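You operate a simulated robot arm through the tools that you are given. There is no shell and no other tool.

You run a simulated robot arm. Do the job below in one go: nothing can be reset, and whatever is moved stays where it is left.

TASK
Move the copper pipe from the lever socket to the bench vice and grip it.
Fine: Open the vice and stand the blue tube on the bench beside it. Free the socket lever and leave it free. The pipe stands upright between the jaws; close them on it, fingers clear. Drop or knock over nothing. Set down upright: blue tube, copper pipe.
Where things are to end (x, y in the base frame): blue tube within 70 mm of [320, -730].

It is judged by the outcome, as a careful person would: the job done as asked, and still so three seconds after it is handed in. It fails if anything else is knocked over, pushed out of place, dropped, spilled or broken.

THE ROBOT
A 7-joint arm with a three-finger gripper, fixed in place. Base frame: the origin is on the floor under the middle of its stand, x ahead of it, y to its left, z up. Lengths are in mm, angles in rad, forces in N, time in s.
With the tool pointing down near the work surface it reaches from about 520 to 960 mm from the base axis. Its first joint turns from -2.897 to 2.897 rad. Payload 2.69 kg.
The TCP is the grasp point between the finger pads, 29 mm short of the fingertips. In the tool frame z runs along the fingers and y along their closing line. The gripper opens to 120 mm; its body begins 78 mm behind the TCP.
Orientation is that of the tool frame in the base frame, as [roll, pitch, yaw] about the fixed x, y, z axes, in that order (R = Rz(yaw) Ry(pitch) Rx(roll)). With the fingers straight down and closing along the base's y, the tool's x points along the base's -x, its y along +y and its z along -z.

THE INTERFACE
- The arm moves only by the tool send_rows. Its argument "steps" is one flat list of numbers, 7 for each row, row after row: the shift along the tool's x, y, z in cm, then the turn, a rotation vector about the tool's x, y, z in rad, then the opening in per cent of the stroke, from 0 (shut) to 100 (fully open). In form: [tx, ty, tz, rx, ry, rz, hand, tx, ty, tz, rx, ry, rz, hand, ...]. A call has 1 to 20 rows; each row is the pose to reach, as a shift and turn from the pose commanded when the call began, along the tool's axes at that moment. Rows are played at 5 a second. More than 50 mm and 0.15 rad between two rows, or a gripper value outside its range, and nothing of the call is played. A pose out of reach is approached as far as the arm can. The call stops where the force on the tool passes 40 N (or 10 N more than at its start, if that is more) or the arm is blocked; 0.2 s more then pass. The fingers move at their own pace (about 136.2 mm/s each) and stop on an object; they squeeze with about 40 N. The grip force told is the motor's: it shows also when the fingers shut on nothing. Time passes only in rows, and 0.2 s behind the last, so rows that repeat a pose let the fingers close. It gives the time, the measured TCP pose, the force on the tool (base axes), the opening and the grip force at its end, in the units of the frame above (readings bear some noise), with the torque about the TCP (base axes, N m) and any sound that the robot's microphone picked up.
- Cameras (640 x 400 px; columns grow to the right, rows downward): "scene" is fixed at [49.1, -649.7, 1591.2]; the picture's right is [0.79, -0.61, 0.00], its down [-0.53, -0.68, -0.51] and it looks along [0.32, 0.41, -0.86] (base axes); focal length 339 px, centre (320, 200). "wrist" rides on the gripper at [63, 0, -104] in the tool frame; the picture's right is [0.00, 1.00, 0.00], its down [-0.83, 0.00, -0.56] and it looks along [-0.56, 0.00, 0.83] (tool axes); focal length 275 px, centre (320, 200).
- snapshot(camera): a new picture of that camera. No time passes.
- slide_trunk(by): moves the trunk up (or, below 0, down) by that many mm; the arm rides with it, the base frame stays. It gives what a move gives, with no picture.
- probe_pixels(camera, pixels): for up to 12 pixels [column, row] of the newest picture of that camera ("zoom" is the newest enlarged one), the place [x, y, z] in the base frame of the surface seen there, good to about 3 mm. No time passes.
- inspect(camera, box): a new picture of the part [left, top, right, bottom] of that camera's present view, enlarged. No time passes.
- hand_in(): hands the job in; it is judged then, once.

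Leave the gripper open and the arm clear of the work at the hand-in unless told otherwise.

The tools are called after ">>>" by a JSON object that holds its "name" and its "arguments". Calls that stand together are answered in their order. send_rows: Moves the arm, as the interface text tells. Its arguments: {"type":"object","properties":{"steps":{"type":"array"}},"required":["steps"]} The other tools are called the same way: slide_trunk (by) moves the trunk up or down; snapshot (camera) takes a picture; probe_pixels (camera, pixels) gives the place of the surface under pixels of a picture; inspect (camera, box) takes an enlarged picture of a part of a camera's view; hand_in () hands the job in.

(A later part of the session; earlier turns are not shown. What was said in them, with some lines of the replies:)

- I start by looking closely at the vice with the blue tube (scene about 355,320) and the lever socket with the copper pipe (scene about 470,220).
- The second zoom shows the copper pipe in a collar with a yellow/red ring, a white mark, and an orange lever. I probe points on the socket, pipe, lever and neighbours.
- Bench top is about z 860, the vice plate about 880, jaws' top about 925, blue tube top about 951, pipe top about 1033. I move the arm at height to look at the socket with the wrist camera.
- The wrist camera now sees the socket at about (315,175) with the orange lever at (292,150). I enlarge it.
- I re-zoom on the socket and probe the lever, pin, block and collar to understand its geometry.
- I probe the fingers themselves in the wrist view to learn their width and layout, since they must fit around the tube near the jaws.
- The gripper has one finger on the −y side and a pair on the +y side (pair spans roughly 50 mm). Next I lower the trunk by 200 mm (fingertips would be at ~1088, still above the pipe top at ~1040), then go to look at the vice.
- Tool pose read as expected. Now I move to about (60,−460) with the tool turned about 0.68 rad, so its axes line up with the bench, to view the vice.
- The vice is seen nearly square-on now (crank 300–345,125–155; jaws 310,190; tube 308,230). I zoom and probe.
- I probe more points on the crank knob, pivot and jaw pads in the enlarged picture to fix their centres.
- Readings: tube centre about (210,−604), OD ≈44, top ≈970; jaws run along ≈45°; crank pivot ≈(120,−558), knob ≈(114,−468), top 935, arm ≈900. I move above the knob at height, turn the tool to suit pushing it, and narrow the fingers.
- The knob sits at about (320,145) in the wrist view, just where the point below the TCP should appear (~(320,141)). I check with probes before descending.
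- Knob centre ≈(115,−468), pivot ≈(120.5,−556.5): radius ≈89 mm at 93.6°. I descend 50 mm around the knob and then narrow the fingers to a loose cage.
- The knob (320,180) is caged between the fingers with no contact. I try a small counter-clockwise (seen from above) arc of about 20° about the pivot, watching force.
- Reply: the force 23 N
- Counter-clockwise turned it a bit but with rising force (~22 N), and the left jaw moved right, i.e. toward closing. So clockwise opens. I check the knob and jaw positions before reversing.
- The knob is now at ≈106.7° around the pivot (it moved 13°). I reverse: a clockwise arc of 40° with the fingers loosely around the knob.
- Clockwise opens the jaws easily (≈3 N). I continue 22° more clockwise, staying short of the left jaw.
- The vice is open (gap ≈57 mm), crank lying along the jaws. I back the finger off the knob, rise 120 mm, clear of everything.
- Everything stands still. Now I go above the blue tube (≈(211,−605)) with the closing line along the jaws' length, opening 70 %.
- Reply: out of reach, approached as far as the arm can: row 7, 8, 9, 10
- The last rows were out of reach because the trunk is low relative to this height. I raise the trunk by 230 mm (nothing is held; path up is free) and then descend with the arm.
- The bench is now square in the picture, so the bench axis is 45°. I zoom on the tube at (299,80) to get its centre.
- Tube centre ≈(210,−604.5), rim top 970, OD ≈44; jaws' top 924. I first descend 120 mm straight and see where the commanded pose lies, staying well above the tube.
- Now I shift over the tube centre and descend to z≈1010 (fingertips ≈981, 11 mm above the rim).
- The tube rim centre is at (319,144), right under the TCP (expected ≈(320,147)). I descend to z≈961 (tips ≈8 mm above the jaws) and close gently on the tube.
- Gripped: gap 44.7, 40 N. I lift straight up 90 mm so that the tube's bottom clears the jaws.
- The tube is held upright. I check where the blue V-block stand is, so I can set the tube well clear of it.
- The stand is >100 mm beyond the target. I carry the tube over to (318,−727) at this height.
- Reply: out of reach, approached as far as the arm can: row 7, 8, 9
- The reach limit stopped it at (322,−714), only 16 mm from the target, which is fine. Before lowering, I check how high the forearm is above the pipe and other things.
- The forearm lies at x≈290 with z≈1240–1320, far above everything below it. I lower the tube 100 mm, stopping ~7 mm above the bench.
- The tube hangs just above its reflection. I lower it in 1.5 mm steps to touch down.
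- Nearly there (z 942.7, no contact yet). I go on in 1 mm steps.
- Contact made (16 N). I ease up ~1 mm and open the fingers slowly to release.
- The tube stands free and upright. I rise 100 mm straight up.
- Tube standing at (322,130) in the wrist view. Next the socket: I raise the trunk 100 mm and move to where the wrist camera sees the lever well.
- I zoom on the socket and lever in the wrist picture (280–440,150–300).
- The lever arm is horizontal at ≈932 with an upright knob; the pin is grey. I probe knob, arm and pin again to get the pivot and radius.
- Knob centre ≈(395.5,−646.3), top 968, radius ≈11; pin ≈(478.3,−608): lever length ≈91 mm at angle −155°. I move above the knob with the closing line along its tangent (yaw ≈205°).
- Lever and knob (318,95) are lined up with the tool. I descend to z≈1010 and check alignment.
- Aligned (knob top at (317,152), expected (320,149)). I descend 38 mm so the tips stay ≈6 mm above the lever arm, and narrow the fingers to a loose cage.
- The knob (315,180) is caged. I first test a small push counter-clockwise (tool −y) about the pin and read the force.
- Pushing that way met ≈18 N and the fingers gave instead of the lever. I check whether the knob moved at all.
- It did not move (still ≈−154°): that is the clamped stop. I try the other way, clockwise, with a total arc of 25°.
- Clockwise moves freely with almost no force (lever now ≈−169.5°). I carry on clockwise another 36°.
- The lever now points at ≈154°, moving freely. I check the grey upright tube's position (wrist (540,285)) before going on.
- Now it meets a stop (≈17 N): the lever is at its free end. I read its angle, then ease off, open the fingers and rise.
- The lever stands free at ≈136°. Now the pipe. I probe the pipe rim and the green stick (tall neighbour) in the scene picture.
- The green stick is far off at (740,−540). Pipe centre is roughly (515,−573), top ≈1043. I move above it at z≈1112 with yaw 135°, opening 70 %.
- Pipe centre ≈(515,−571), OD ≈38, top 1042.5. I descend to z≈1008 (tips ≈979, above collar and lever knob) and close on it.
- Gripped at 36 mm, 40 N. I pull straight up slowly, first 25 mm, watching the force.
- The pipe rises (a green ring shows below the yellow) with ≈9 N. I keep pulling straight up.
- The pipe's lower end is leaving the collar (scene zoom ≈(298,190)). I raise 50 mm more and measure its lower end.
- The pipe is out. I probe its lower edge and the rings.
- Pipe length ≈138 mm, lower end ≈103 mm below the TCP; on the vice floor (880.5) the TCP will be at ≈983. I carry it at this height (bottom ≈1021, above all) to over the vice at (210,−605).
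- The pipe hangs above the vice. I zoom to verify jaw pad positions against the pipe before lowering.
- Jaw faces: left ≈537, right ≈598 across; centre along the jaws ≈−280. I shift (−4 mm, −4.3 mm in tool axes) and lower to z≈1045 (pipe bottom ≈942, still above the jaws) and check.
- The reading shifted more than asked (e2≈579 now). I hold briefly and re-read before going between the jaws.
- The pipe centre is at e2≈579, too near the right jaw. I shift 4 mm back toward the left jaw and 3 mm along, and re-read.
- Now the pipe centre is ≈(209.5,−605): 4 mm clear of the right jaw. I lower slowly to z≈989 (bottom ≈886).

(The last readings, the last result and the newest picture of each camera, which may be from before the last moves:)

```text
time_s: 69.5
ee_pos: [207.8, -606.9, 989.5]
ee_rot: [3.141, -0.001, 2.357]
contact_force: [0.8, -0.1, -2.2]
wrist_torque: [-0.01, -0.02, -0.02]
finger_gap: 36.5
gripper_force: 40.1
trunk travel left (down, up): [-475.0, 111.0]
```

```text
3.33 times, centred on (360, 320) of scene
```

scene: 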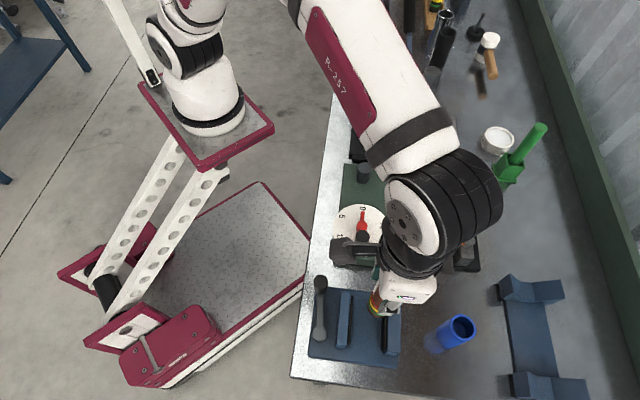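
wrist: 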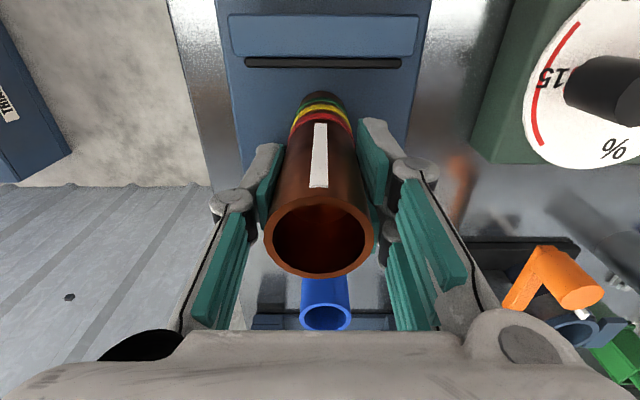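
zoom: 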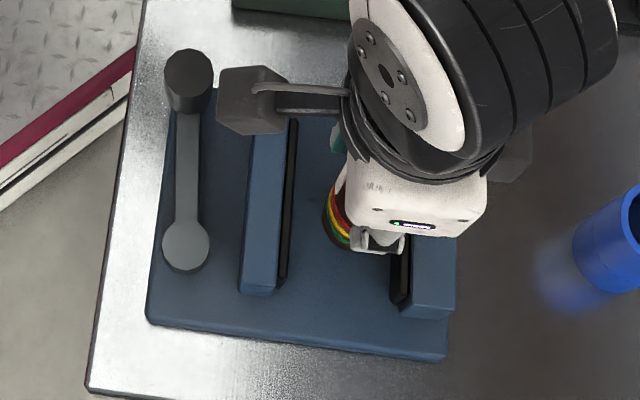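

No contact so far, pipe between the jaws. I lower in small steps to touch the vice floor.

>>> {"name": "send_rows", "arguments": {"steps": [0, 0, 0.15, 0, 0, 0, 10, 0, 0, 0.3, 0, 0, 0, 10, 0, 0, 0.4, 0, 0, 0, 10, 0, 0, 0.4, 0, 0, 0, 10]}}

```text
time_s: 70.5
ee_pos: [208.8, -606.3, 986.2]
ee_rot: [-3.139, 0.003, 2.358]
contact_force: [1.4, -0.8, 2.0]
wrist_torque: [-0.12, -0.08, 0.02]
finger_gap: 36.6
gripper_force: 39.9
trunk travel left (down, up): [-475.0, 111.0]
```

Force went from −2 to +2 N: it begins to touch. Half a millimetre more, then a check.

>>> {"name": "send_rows", "arguments": {"steps": [0, 0, 0.05, 0, 0, 0, 10, 0, 0, 0.08, 0, 0, 0, 10, 0, 0, 0.08, 0, 0, 0, 10]}}

>>> {"name": "inspect", "arguments": {"camera": "wrist", "box": [240, 40, 400, 160]}}

```text
time_s: 71.3
ee_pos: [208.2, -606.1, 986.7]
ee_rot: [-3.14, 0.002, 2.358]
contact_force: [-0.5, 2.6, 16.8]
wrist_torque: [0.0, 0.2, -0.01]
finger_gap: 36.2
gripper_force: 39.6
trunk travel left (down, up): [-475.0, 111.0]
```

```text
3.33 times, centred on (320, 100) of wrist
```

zoom: 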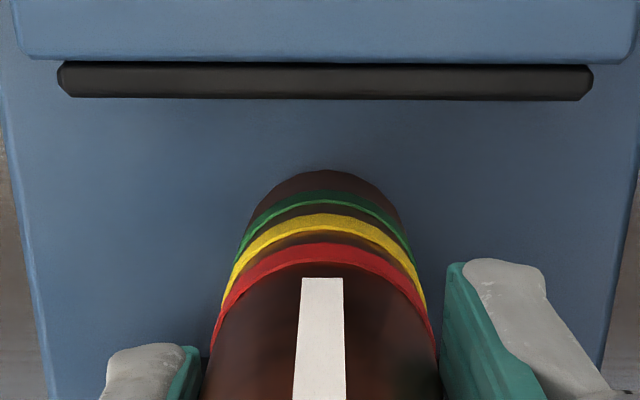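

Firmly seated (17 N). I ease up ≈0.8 mm and open slowly to release the pipe.

>>> {"name": "send_rows", "arguments": {"steps": [0, 0, -0.05, 0, 0, 0, 10, 0, 0, -0.08, 0, 0, 0, 10, 0, 0, -0.08, 0, 0, 0, 20, 0, 0, -0.08, 0, 0, 0, 26, 0, 0, -0.08, 0, 0, 0, 29, 0, 0, -0.08, 0, 0, 0, 31, 0, 0, -0.08, 0, 0, 0, 33, 0, 0, -0.08, 0, 0, 0, 37, 0, 0, -0.08, 0, 0, 0, 42, 0, 0, -0.08, 0, 0, 0, 48, 0, 0, -0.08, 0, 0, 0, 54, 0, 0, -0.08, 0, 0, 0, 54]}}

>>> {"name": "snapshot", "arguments": {"camera": "wrist"}}

>>> {"name": "inspect", "arguments": {"camera": "scene", "box": [290, 260, 430, 380]}}

```text
time_s: 73.9
ee_pos: [210.2, -606.4, 985.8]
ee_rot: [-3.141, -0.001, 2.36]
contact_force: [0.4, -0.3, 0.3]
wrist_torque: [0.0, -0.02, 0.0]
finger_gap: 64.9
gripper_force: 0.0
trunk travel left (down, up): [-475.0, 111.0]
```

```text
taken
```

wrist: 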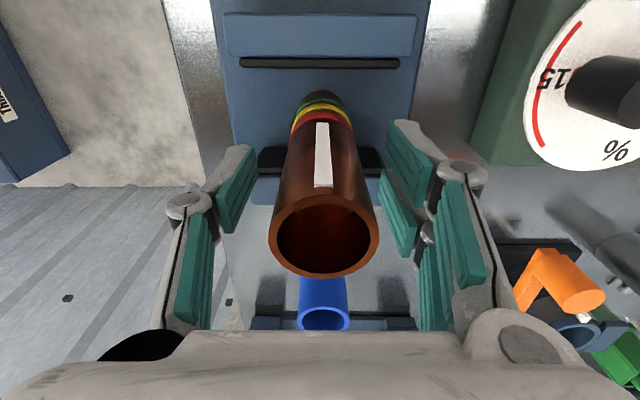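

```text
3.33 times, centred on (360, 320) of scene
```

zoom: 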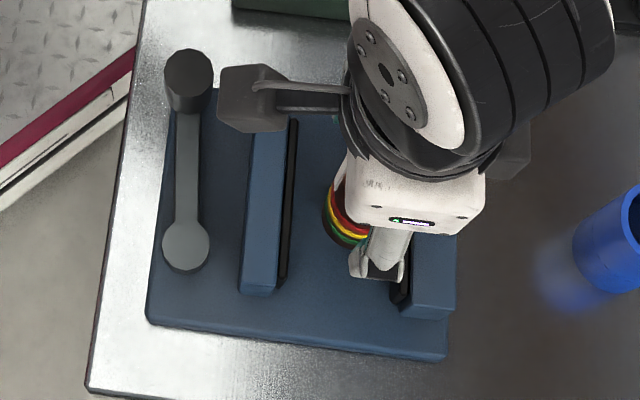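

The pipe stands by itself. I rise straight up 100 mm, clear of its top (≈1019).

>>> {"name": "send_rows", "arguments": {"steps": [0, 0, -1, 0, 0, 0, 56, 0, 0, -2.5, 0, 0, 0, 58, 0, 0, -4.5, 0, 0, 0, 58, 0, 0, -7, 0, 0, 0, 58, 0, 0, -10, 0, 0, 0, 58, 0, 0, -12, 0, 0, 0, 58, 0, 0, -12, 0, 0, 0, 58]}}

>>> {"name": "snapshot", "arguments": {"camera": "wrist"}}

>>> {"name": "snapshot", "arguments": {"camera": "scene"}}

```text
time_s: 75.5
ee_pos: [209.0, -605.5, 1107.3]
ee_rot: [3.14, 0.0, 2.358]
contact_force: [0.6, 0.6, 0.4]
wrist_torque: [0.02, 0.01, 0.01]
finger_gap: 69.8
gripper_force: 0.1
trunk travel left (down, up): [-475.0, 111.0]
```

```text
taken
```

wrist: 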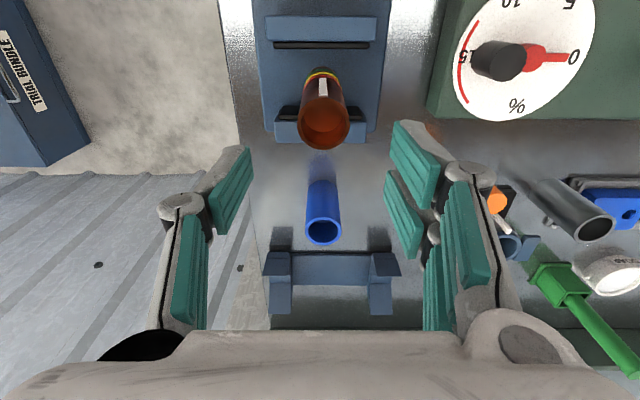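

```text
taken
```

scene: 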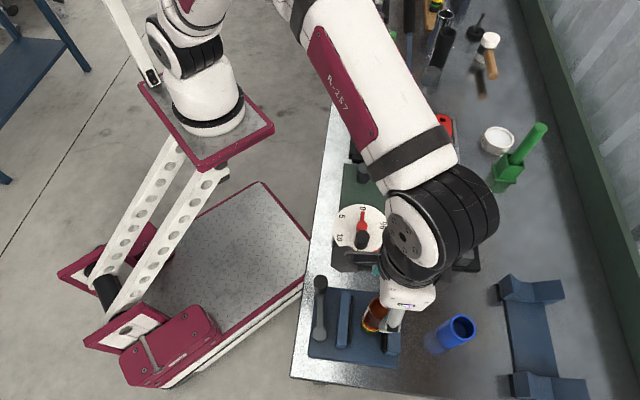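

The pipe stands upright between the open jaws; tube also standing. Now to close: I rise well up first (to z≈1315).

>>> {"name": "send_rows", "arguments": {"steps": [0, 0, -3, 0, 0, 0, 50, 0, 0, -6.5, 0, 0, 0, 50, 0, 0, -10, 0, 0, 0, 50, 0, 0, -13.5, 0, 0, 0, 50, 0, 0, -17, 0, 0, 0, 50, 0, 0, -20.5, 0, 0, 0, 50, 0, 0, -20.5, 0, 0, 0, 50]}}

>>> {"name": "snapshot", "arguments": {"camera": "wrist"}}

```text
time_s: 77.1
ee_pos: [210.1, -605.0, 1311.0]
ee_rot: [-3.142, 0.0, 2.358]
contact_force: [0.3, 0.0, 0.9]
wrist_torque: [0.01, -0.02, 0.02]
finger_gap: 60.1
gripper_force: 0.1
trunk travel left (down, up): [-475.0, 111.0]
```

```text
taken
```

wrist: 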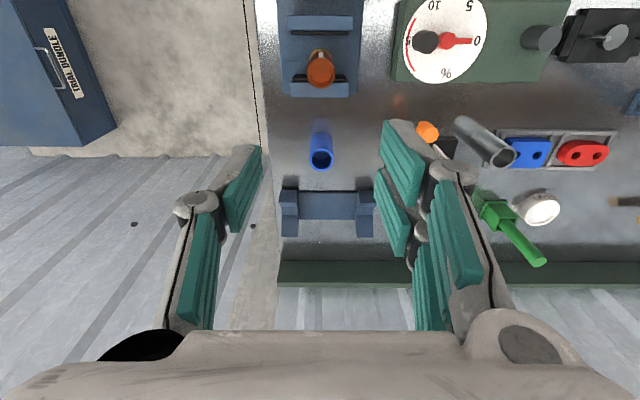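

Now I go over the crank knob (≈(177,−488)) at this height, turning the tool 70° to yaw ≈65°.

>>> {"name": "send_rows", "arguments": {"steps": [1.18, 0.66, 0, 0, 0, 0.136, 50, 2.36, 1.32, 0, 0, 0, 0.272, 50, 3.53, 1.99, 0, 0, 0, 0.407, 50, 4.71, 2.65, 0, 0, 0, 0.543, 50, 5.89, 3.31, 0, 0, 0, 0.679, 50, 7.07, 3.97, 0, 0, 0, 0.815, 50, 8.24, 4.64, 0, 0, 0, 0.951, 50, 9.42, 5.3, 0, 0, 0, 1.086, 50, 10.6, 5.96, 0, 0, 0, 1.222, 50, 10.6, 5.96, 0, 0, 0, 1.222, 50]}}

>>> {"name": "snapshot", "arguments": {"camera": "wrist"}}

>>> {"name": "inspect", "arguments": {"camera": "wrist", "box": [240, 0, 400, 140]}}

```text
time_s: 79.3
ee_pos: [177.0, -490.8, 1310.4]
ee_rot: [3.14, -0.002, 1.135]
contact_force: [0.5, -0.2, -0.2]
wrist_torque: [-0.01, 0.0, -0.03]
finger_gap: 60.0
gripper_force: 0.0
trunk travel left (down, up): [-475.0, 111.0]
```

```text
taken
```

wrist: 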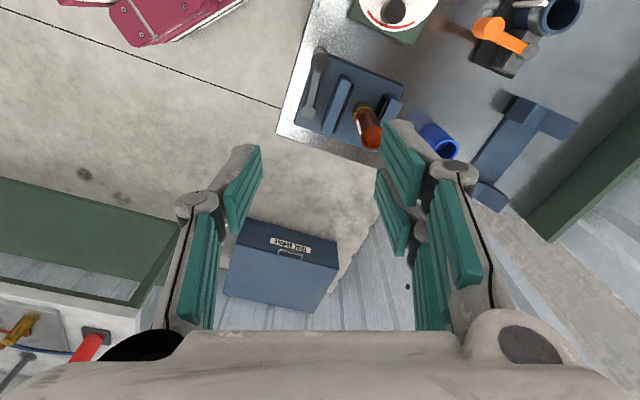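

```text
2.86 times, centred on (320, 70) of wrist
```

zoom: 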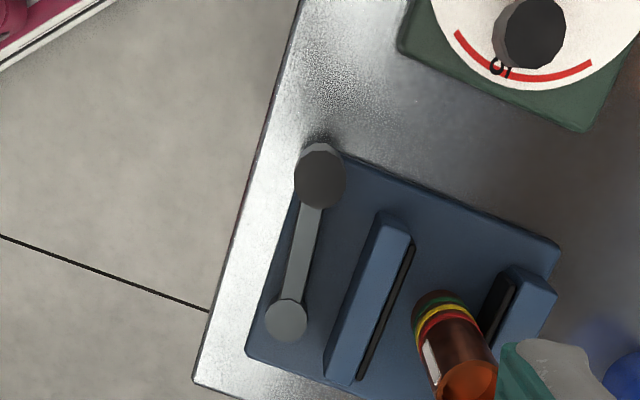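

>>> {"name": "probe_pixels", "arguments": {"camera": "zoom", "pixels": [[319, 182], [300, 180], [342, 182], [320, 203], [320, 162], [286, 322], [305, 250], [385, 300], [335, 350]]}}

```text
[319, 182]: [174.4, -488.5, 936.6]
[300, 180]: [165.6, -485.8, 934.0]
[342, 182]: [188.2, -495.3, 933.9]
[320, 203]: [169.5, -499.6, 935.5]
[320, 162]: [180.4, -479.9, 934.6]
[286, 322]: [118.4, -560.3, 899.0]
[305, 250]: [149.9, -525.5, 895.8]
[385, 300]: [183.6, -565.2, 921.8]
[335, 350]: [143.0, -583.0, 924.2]
```

Knob centre ≈(175.5,−490), i.e. ≈50.6° about the pivot, right below the TCP. I lower the trunk 300 mm (tips then ≈981, above pipe-side clear) and check.

>>> {"name": "slide_trunk", "arguments": {"by": -300}}

>>> {"name": "snapshot", "arguments": {"camera": "wrist"}}

>>> {"name": "snapshot", "arguments": {"camera": "scene"}}

```text
time_s: 82.3
ee_pos: [176.7, -487.5, 1011.2]
ee_rot: [-3.14, 0.001, 1.136]
contact_force: [0.4, -0.7, 1.0]
wrist_torque: [-0.01, 0.01, 0.02]
finger_gap: 60.1
gripper_force: 0.0
trunk travel left (down, up): [-175.0, 411.0]
```

```text
taken
```

wrist: 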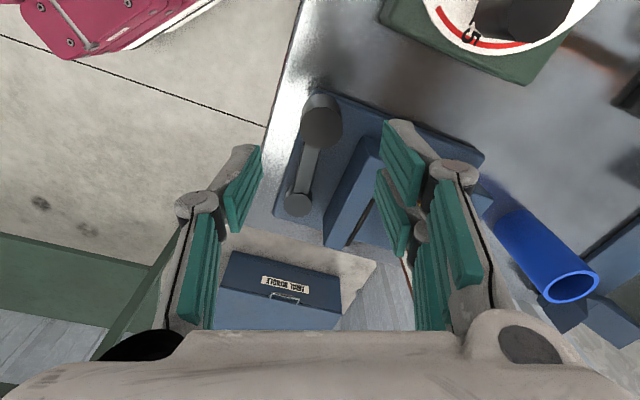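

```text
taken
```

scene: 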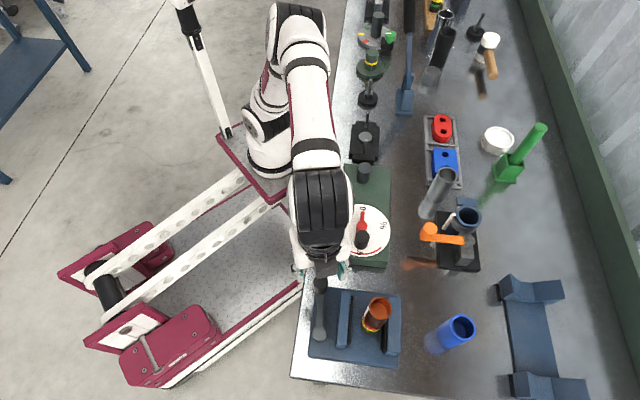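

The knob (321,122) is under the TCP. To keep the finger pair clear of the left jaw's end I turn the tool 20° back (yaw ≈85°), then lower the trunk 30 mm more.

>>> {"name": "send_rows", "arguments": {"steps": [0, 0, 0, 0, 0, -0.12, 45, 0, 0, 0, 0, 0, -0.24, 45, 0, 0, 0, 0, 0, -0.35, 45, 0, 0, 0, 0, 0, -0.35, 45]}}

>>> {"name": "slide_trunk", "arguments": {"by": -30}}

>>> {"name": "snapshot", "arguments": {"camera": "wrist"}}

```text
time_s: 83.3
ee_pos: [175.3, -487.9, 1009.9]
ee_rot: [-3.141, 0.0, 1.485]
contact_force: [0.3, -0.5, -1.4]
wrist_torque: [0.01, 0.0, -0.01]
finger_gap: 54.0
gripper_force: 0.2
trunk travel left (down, up): [-175.0, 411.0]
```

```text
time_s: 84.0
ee_pos: [176.9, -488.0, 980.9]
ee_rot: [3.141, 0.0, 1.486]
contact_force: [0.0, -0.7, 0.3]
wrist_torque: [0.02, -0.02, -0.01]
finger_gap: 53.8
gripper_force: 0.1
trunk travel left (down, up): [-145.0, 441.0]
```

```text
taken
```

wrist: 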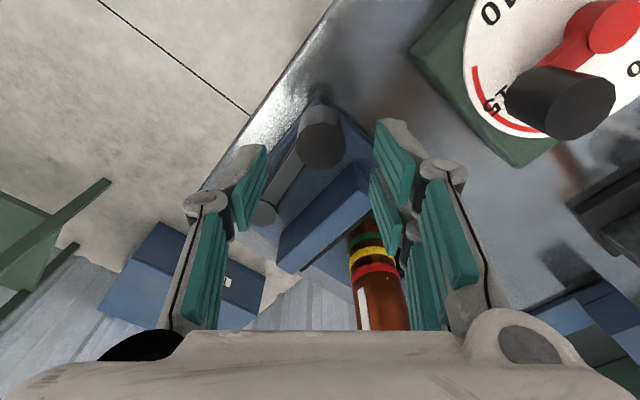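

Knob at (320,147), exactly as expected; the pipe is seen well clear at (380,280). I descend 44 mm around the knob and narrow to a loose cage.

>>> {"name": "send_rows", "arguments": {"steps": [0, 0, 1.2, 0, 0, 0, 45, 0, 0, 2.4, 0, 0, 0, 45, 0, 0, 3.6, 0, 0, 0, 45, 0, 0, 4.4, 0, 0, 0, 45, 0, 0, 4.4, 0, 0, 0, 35, 0, 0, 4.4, 0, 0, 0, 27, 0, 0, 4.4, 0, 0, 0, 27]}}

>>> {"name": "snapshot", "arguments": {"camera": "wrist"}}

```text
time_s: 85.7
ee_pos: [177.8, -487.5, 937.1]
ee_rot: [3.141, 0.002, 1.486]
contact_force: [0.1, -0.4, -0.7]
wrist_torque: [-0.05, -0.02, 0.0]
finger_gap: 32.4
gripper_force: 0.0
trunk travel left (down, up): [-145.0, 441.0]
```

```text
taken
```

wrist: 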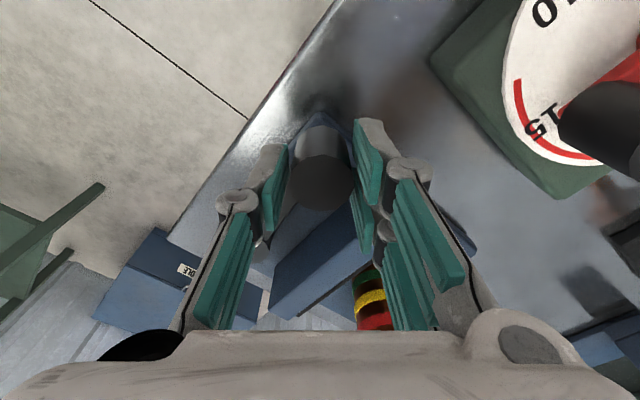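

Caged with no contact. I turn the crank counter-clockwise (closing) 42° first, which should still leave the jaws clear of the pipe.

>>> {"name": "send_rows", "arguments": {"steps": [0.494, -0.799, 0, 0, 0, -0.056, 27, 0.902, -1.646, 0, 0, 0, -0.111, 27, 1.221, -2.53, 0, 0, 0, -0.167, 27, 1.444, -3.444, 0, 0, 0, -0.222, 27, 1.571, -4.376, 0, 0, 0, -0.278, 27, 1.6, -5.316, 0, 0, 0, -0.333, 27, 1.53, -6.253, 0, 0, 0, -0.389, 27, 1.53, -6.253, 0, 0, 0, -0.389, 27]}}

>>> {"name": "snapshot", "arguments": {"camera": "wrist"}}

>>> {"name": "inspect", "arguments": {"camera": "scene", "box": [270, 260, 430, 390]}}

```text
time_s: 87.5
ee_pos: [115.7, -467.5, 938.0]
ee_rot: [3.141, 0.001, 1.877]
contact_force: [1.3, 0.6, 0.5]
wrist_torque: [0.02, -0.07, 0.02]
finger_gap: 34.0
gripper_force: 1.4
trunk travel left (down, up): [-145.0, 441.0]
```

```text
taken
```

wrist: 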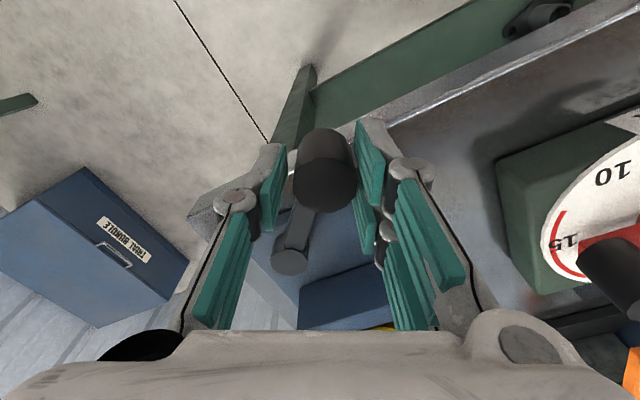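

```text
3.08 times, centred on (350, 325) of scene
```

zoom: 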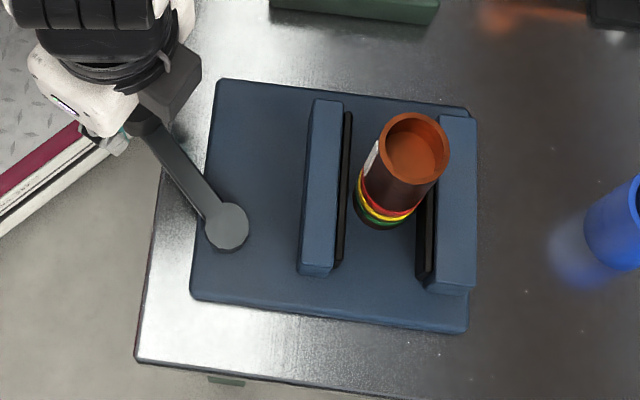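

It turns easily (≈1.5 N) and the left jaw is nearing the pipe. I go another 20°.

>>> {"name": "send_rows", "arguments": {"steps": [0.161, -0.762, 0, 0, 0, -0.05, 27, 0.254, -1.536, 0, 0, 0, -0.1, 27, 0.28, -2.315, 0, 0, 0, -0.15, 27, 0.237, -3.092, 0, 0, 0, -0.2, 27, 0.237, -3.092, 0, 0, 0, -0.2, 27]}}

>>> {"name": "snapshot", "arguments": {"camera": "wrist"}}

>>> {"name": "inspect", "arguments": {"camera": "scene", "box": [300, 265, 420, 375]}}

```text
time_s: 88.7
ee_pos: [84.4, -474.6, 937.1]
ee_rot: [3.141, -0.001, 2.075]
contact_force: [1.2, 2.7, -0.2]
wrist_torque: [0.1, -0.02, 0.07]
finger_gap: 34.3
gripper_force: 1.3
trunk travel left (down, up): [-145.0, 441.0]
```

```text
taken
```

wrist: 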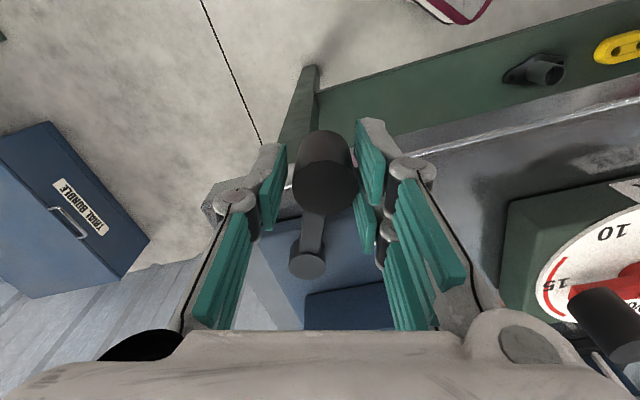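

```text
3.64 times, centred on (360, 320) of scene
```

zoom: 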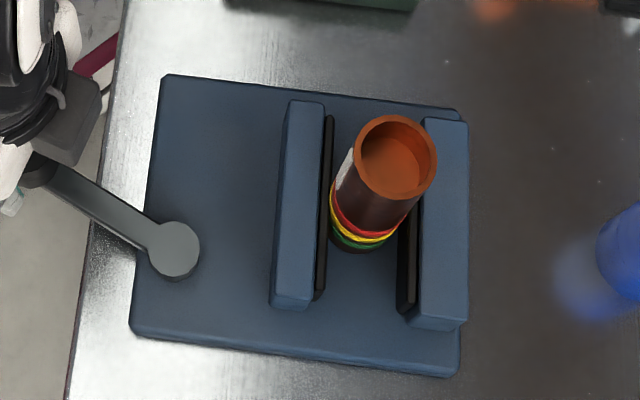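

The left jaw is just about at the pipe. I go another 15° slowly and read the force.

>>> {"name": "send_rows", "arguments": {"steps": [0.02, -0.39, 0, 0, 0, -0.025, 27, 0.037, -0.782, 0, 0, 0, -0.05, 27, 0.025, -1.17, 0, 0, 0, -0.075, 27, 0.005, -1.562, 0, 0, 0, -0.1, 27, -0.045, -1.95, 0, 0, 0, -0.125, 27, -0.095, -2.339, 0, 0, 0, -0.15, 27, -0.095, -2.339, 0, 0, 0, -0.15, 27]}}

>>> {"name": "inspect", "arguments": {"camera": "scene", "box": [300, 265, 420, 375]}}

>>> {"name": "snapshot", "arguments": {"camera": "wrist"}}

```text
time_s: 90.2
ee_pos: [65.4, -486.2, 936.8]
ee_rot: [3.14, -0.001, 2.225]
contact_force: [12.0, 10.0, -5.8]
wrist_torque: [0.24, -0.19, 0.04]
finger_gap: 42.4
gripper_force: 7.8
trunk travel left (down, up): [-145.0, 441.0]
```

```text
3.64 times, centred on (360, 320) of scene
```

zoom: 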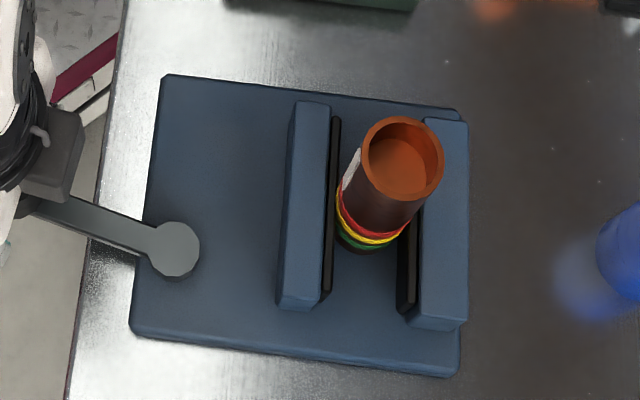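

```text
taken
```

wrist: 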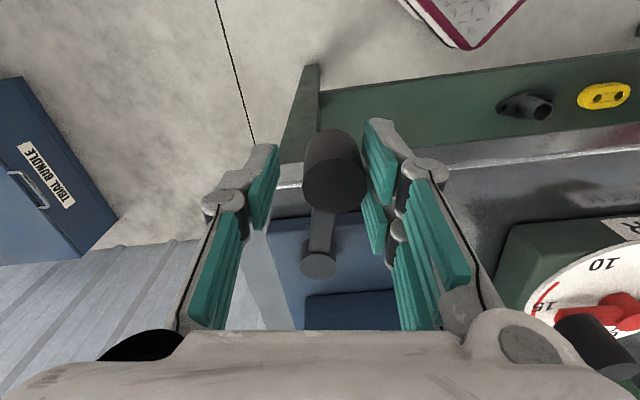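

Resistance is now ≈16 N and the pipe has come against the right jaw, standing upright. I tighten more by squeezing the finger side pushing on the knob, stepwise.

>>> {"name": "send_rows", "arguments": {"steps": [0, 0, 0, 0, 0, 0, 25, 0, 0, 0, 0, 0, 0, 23, -0.03, -0.15, 0, 0, 0, -0.015, 21, -0.05, -0.3, 0, 0, 0, -0.03, 19, -0.05, -0.3, 0, 0, 0, -0.03, 19, -0.05, -0.3, 0, 0, 0, -0.03, 19]}}

>>> {"name": "inspect", "arguments": {"camera": "scene", "box": [300, 265, 420, 375]}}

>>> {"name": "snapshot", "arguments": {"camera": "wrist"}}

```text
time_s: 91.7
ee_pos: [64.7, -488.4, 937.4]
ee_rot: [3.135, 0.002, 2.256]
contact_force: [23.6, 17.3, -11.4]
wrist_torque: [0.34, -0.38, 0.09]
finger_gap: 41.9
gripper_force: 14.4
trunk travel left (down, up): [-145.0, 441.0]
```

```text
3.64 times, centred on (360, 320) of scene
```

zoom: 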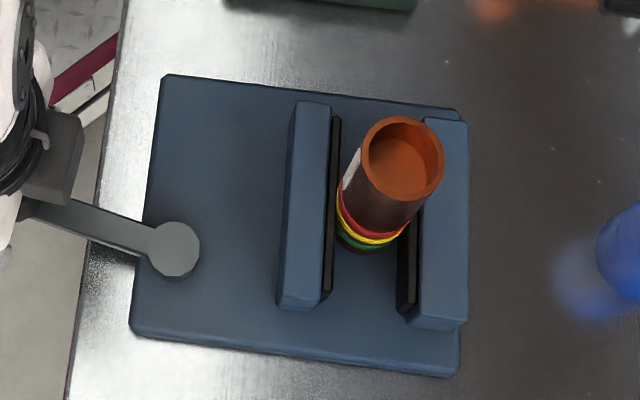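

```text
taken
```

wrist: 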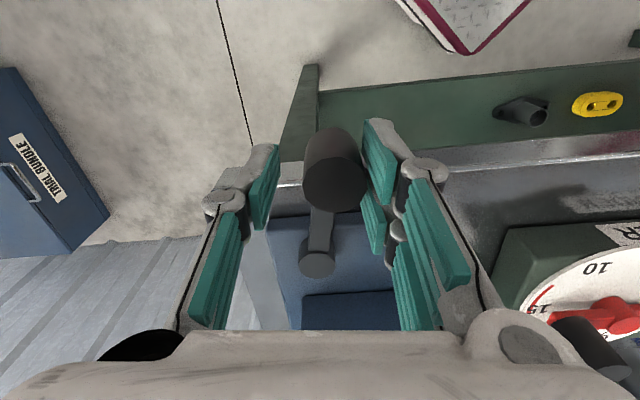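

≈31 N with no further motion: the jaws are tight on the pipe. I open the fingers off the knob, centre on it, and rise.

>>> {"name": "send_rows", "arguments": {"steps": [0, 0, 0, 0, 0, 0, 26, 0, 0.1, 0, 0, 0, 0, 34, 0, 0.4, 0, 0, 0, 0, 42, 0, 0.7, 0, 0, 0, 0, 50, 0, 0.7, 0, 0, 0, 0, 50, 0, 0.7, -1.5, 0, 0, 0, 50, 0, 0.7, -3.5, 0, 0, 0, 50, 0, 0.7, -6, 0, 0, 0, 50, 0, 0.7, -9, 0, 0, 0, 50, 0, 0.7, -9, 0, 0, 0, 50]}}

>>> {"name": "inspect", "arguments": {"camera": "scene", "box": [270, 260, 430, 390]}}

>>> {"name": "snapshot", "arguments": {"camera": "wrist"}}

```text
time_s: 93.8
ee_pos: [68.0, -484.4, 1029.2]
ee_rot: [3.14, 0.0, 2.254]
contact_force: [-0.6, -0.4, -1.2]
wrist_torque: [0.01, -0.01, -0.01]
finger_gap: 60.1
gripper_force: 0.0
trunk travel left (down, up): [-145.0, 441.0]
```

```text
3.08 times, centred on (350, 325) of scene
```

zoom: 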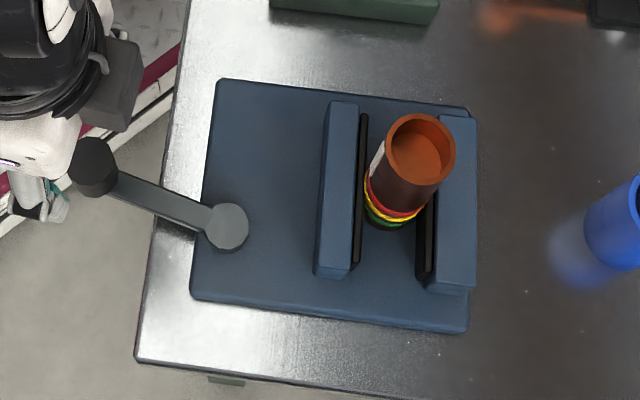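

```text
taken
```

wrist: 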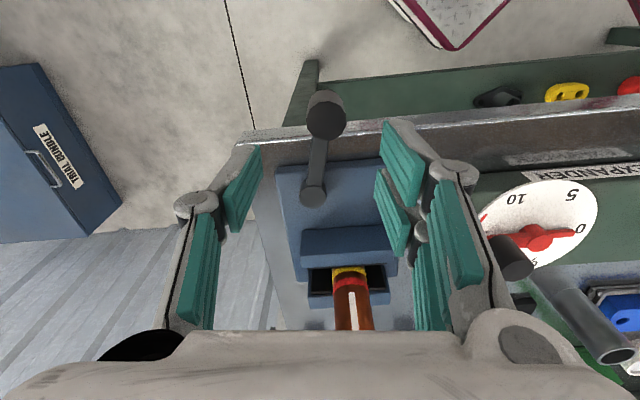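

The crank stays where left and the jaws hold. I raise the trunk 200 mm to look from above and verify the pipe's uprightness and jaw contact.

>>> {"name": "slide_trunk", "arguments": {"by": 200}}

>>> {"name": "snapshot", "arguments": {"camera": "wrist"}}

>>> {"name": "inspect", "arguments": {"camera": "wrist", "box": [250, 60, 410, 220]}}

```text
time_s: 96.0
ee_pos: [68.5, -484.3, 1226.2]
ee_rot: [3.141, 0.0, 2.254]
contact_force: [-1.3, -0.6, -1.2]
wrist_torque: [0.0, 0.0, -0.02]
finger_gap: 60.2
gripper_force: 0.0
trunk travel left (down, up): [-345.0, 241.0]
```

```text
taken
```

wrist: 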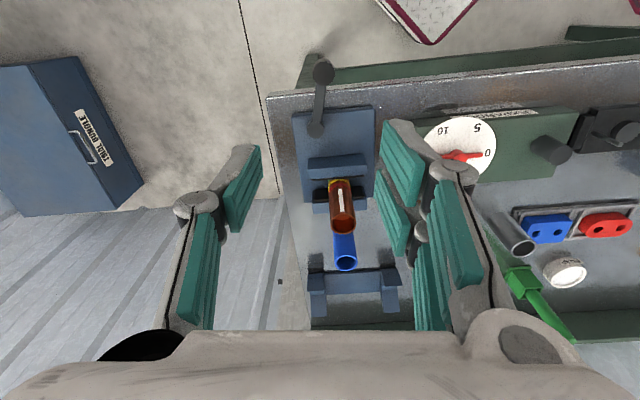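

```text
2.50 times, centred on (330, 140) of wrist
```

zoom: 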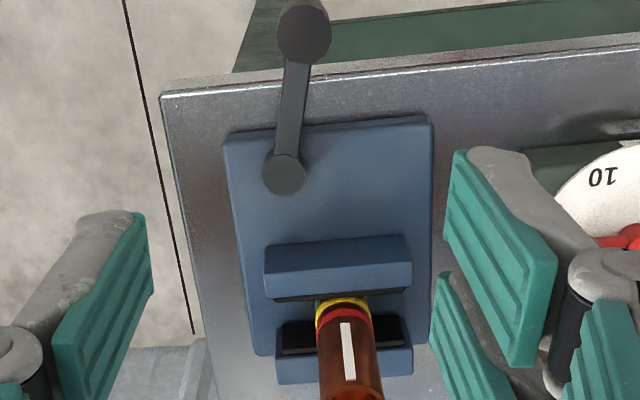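

I probe the pipe's rim and lower body and the jaw pads to check for tilt and contact.

>>> {"name": "inspect", "arguments": {"camera": "scene", "box": [335, 275, 415, 355]}}

```text
5.00 times, centred on (375, 315) of scene
```

zoom: 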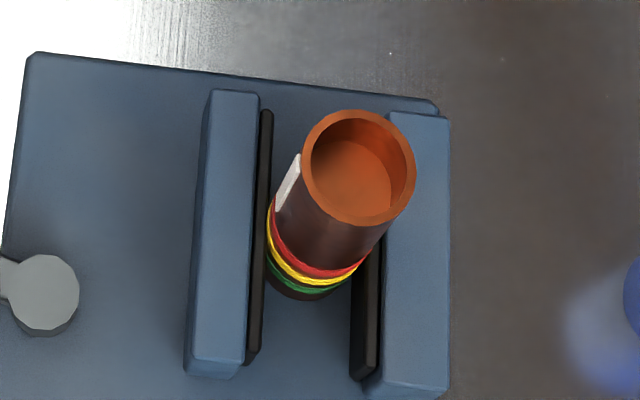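

>>> {"name": "probe_pixels", "arguments": {"camera": "zoom", "pixels": [[308, 165], [410, 180], [362, 115], [352, 222], [300, 250], [285, 215], [310, 287], [285, 280], [255, 300], [372, 310], [265, 150], [230, 300]]}}

>>> {"name": "probe_pixels", "arguments": {"camera": "wrist", "pixels": [[342, 229], [330, 222], [354, 222], [342, 213], [338, 186], [341, 200], [320, 182], [352, 180], [323, 72], [317, 128], [345, 262], [345, 252]]}}

```text
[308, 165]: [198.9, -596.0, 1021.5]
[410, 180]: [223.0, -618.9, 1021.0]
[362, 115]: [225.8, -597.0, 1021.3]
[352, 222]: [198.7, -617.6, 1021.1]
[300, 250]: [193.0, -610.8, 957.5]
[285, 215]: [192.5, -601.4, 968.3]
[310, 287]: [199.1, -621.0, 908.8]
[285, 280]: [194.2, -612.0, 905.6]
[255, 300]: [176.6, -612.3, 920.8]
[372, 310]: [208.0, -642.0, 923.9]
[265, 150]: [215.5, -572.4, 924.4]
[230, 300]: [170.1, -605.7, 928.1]
```

```text
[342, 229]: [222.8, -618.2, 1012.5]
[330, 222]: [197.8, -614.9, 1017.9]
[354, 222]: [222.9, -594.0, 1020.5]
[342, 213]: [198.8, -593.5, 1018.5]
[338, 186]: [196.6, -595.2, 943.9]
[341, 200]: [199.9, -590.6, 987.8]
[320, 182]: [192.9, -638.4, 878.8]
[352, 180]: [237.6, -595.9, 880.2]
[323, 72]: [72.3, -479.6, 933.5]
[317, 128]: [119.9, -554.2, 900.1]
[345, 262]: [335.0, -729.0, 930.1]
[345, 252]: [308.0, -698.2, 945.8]
```

The rim is level (all four points 1021), pipe centre ≈(211.5,−607.4) with pads on both sides (≈560 and ≈598), crank at ≈122°, tube at ≈(322,−714). I open the gripper fully, raise the trunk, and do a last look.

>>> {"name": "send_rows", "arguments": {"steps": [0, 0, -1, 0, 0, 0, 70, 0, 0, -2, 0, 0, 0, 100, 0, 0, -2, 0, 0, 0, 100, 0, 0, -2, 0, 0, 0, 100]}}

>>> {"name": "slide_trunk", "arguments": {"by": 130}}

>>> {"name": "snapshot", "arguments": {"camera": "scene"}}

>>> {"name": "snapshot", "arguments": {"camera": "wrist"}}

```text
time_s: 97.0
ee_pos: [68.5, -485.7, 1246.1]
ee_rot: [3.14, 0.002, 2.253]
contact_force: [-0.4, 0.1, 0.8]
wrist_torque: [-0.03, -0.03, -0.01]
finger_gap: 119.4
gripper_force: 0.1
trunk travel left (down, up): [-345.0, 241.0]
```

```text
time_s: 98.6
ee_pos: [68.4, -483.5, 1376.5]
ee_rot: [3.14, 0.002, 2.254]
contact_force: [-0.6, 0.7, -1.1]
wrist_torque: [-0.03, 0.02, 0.01]
finger_gap: 119.7
gripper_force: 0.0
trunk travel left (down, up): [-475.0, 111.0]
```

```text
taken
```

scene: 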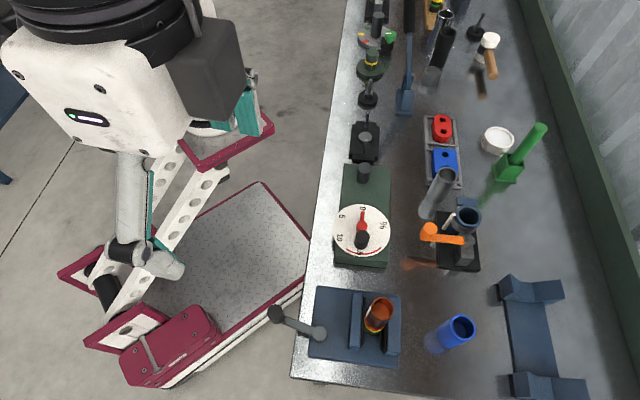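

```text
taken
```

wrist: 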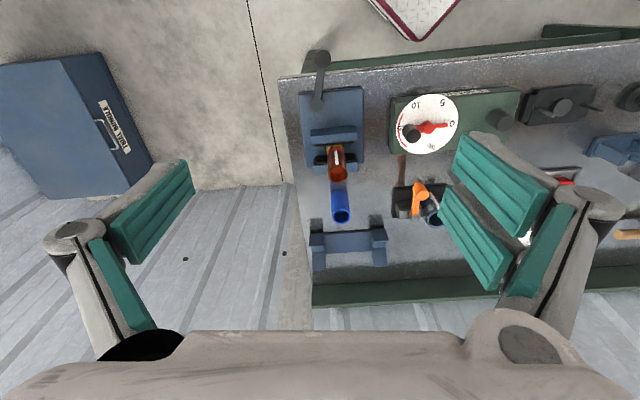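

The pipe stands upright in the closed jaws (scene (378,315)). The blue tube stands beside the vice (450,333), the orange lever is at its free end (440,237), nothing else has moved, and the arm is clear with the gripper open. I hand in.

>>> {"name": "hand_in", "arguments": {}}

```text
The job is handed in.
```

The copper pipe is now standing upright in the bench vice with the jaws closed on it, and the job is handed in.

- **Vice:** I opened it by turning the crank clockwise. After the pipe was in, I closed it with about 31 N on the crank knob. The jaws touch the pipe on both sides and stayed put after I let go of the crank.
- **Blue tube:** it stands upright on the bench at about (322, -714), roughly 16 mm from the target.
- **Socket lever:** it turned clockwise until it met a stop. I left it at that free end.
- **Copper pipe:** it pulled out of the socket with at most about 9 N. Its top rim reads level, so it is standing straight.

In the last pictures nothing was knocked over or moved out of place. The arm is off the bench, raised, with the gripper fully open. I did not tug on the pipe to test the grip.
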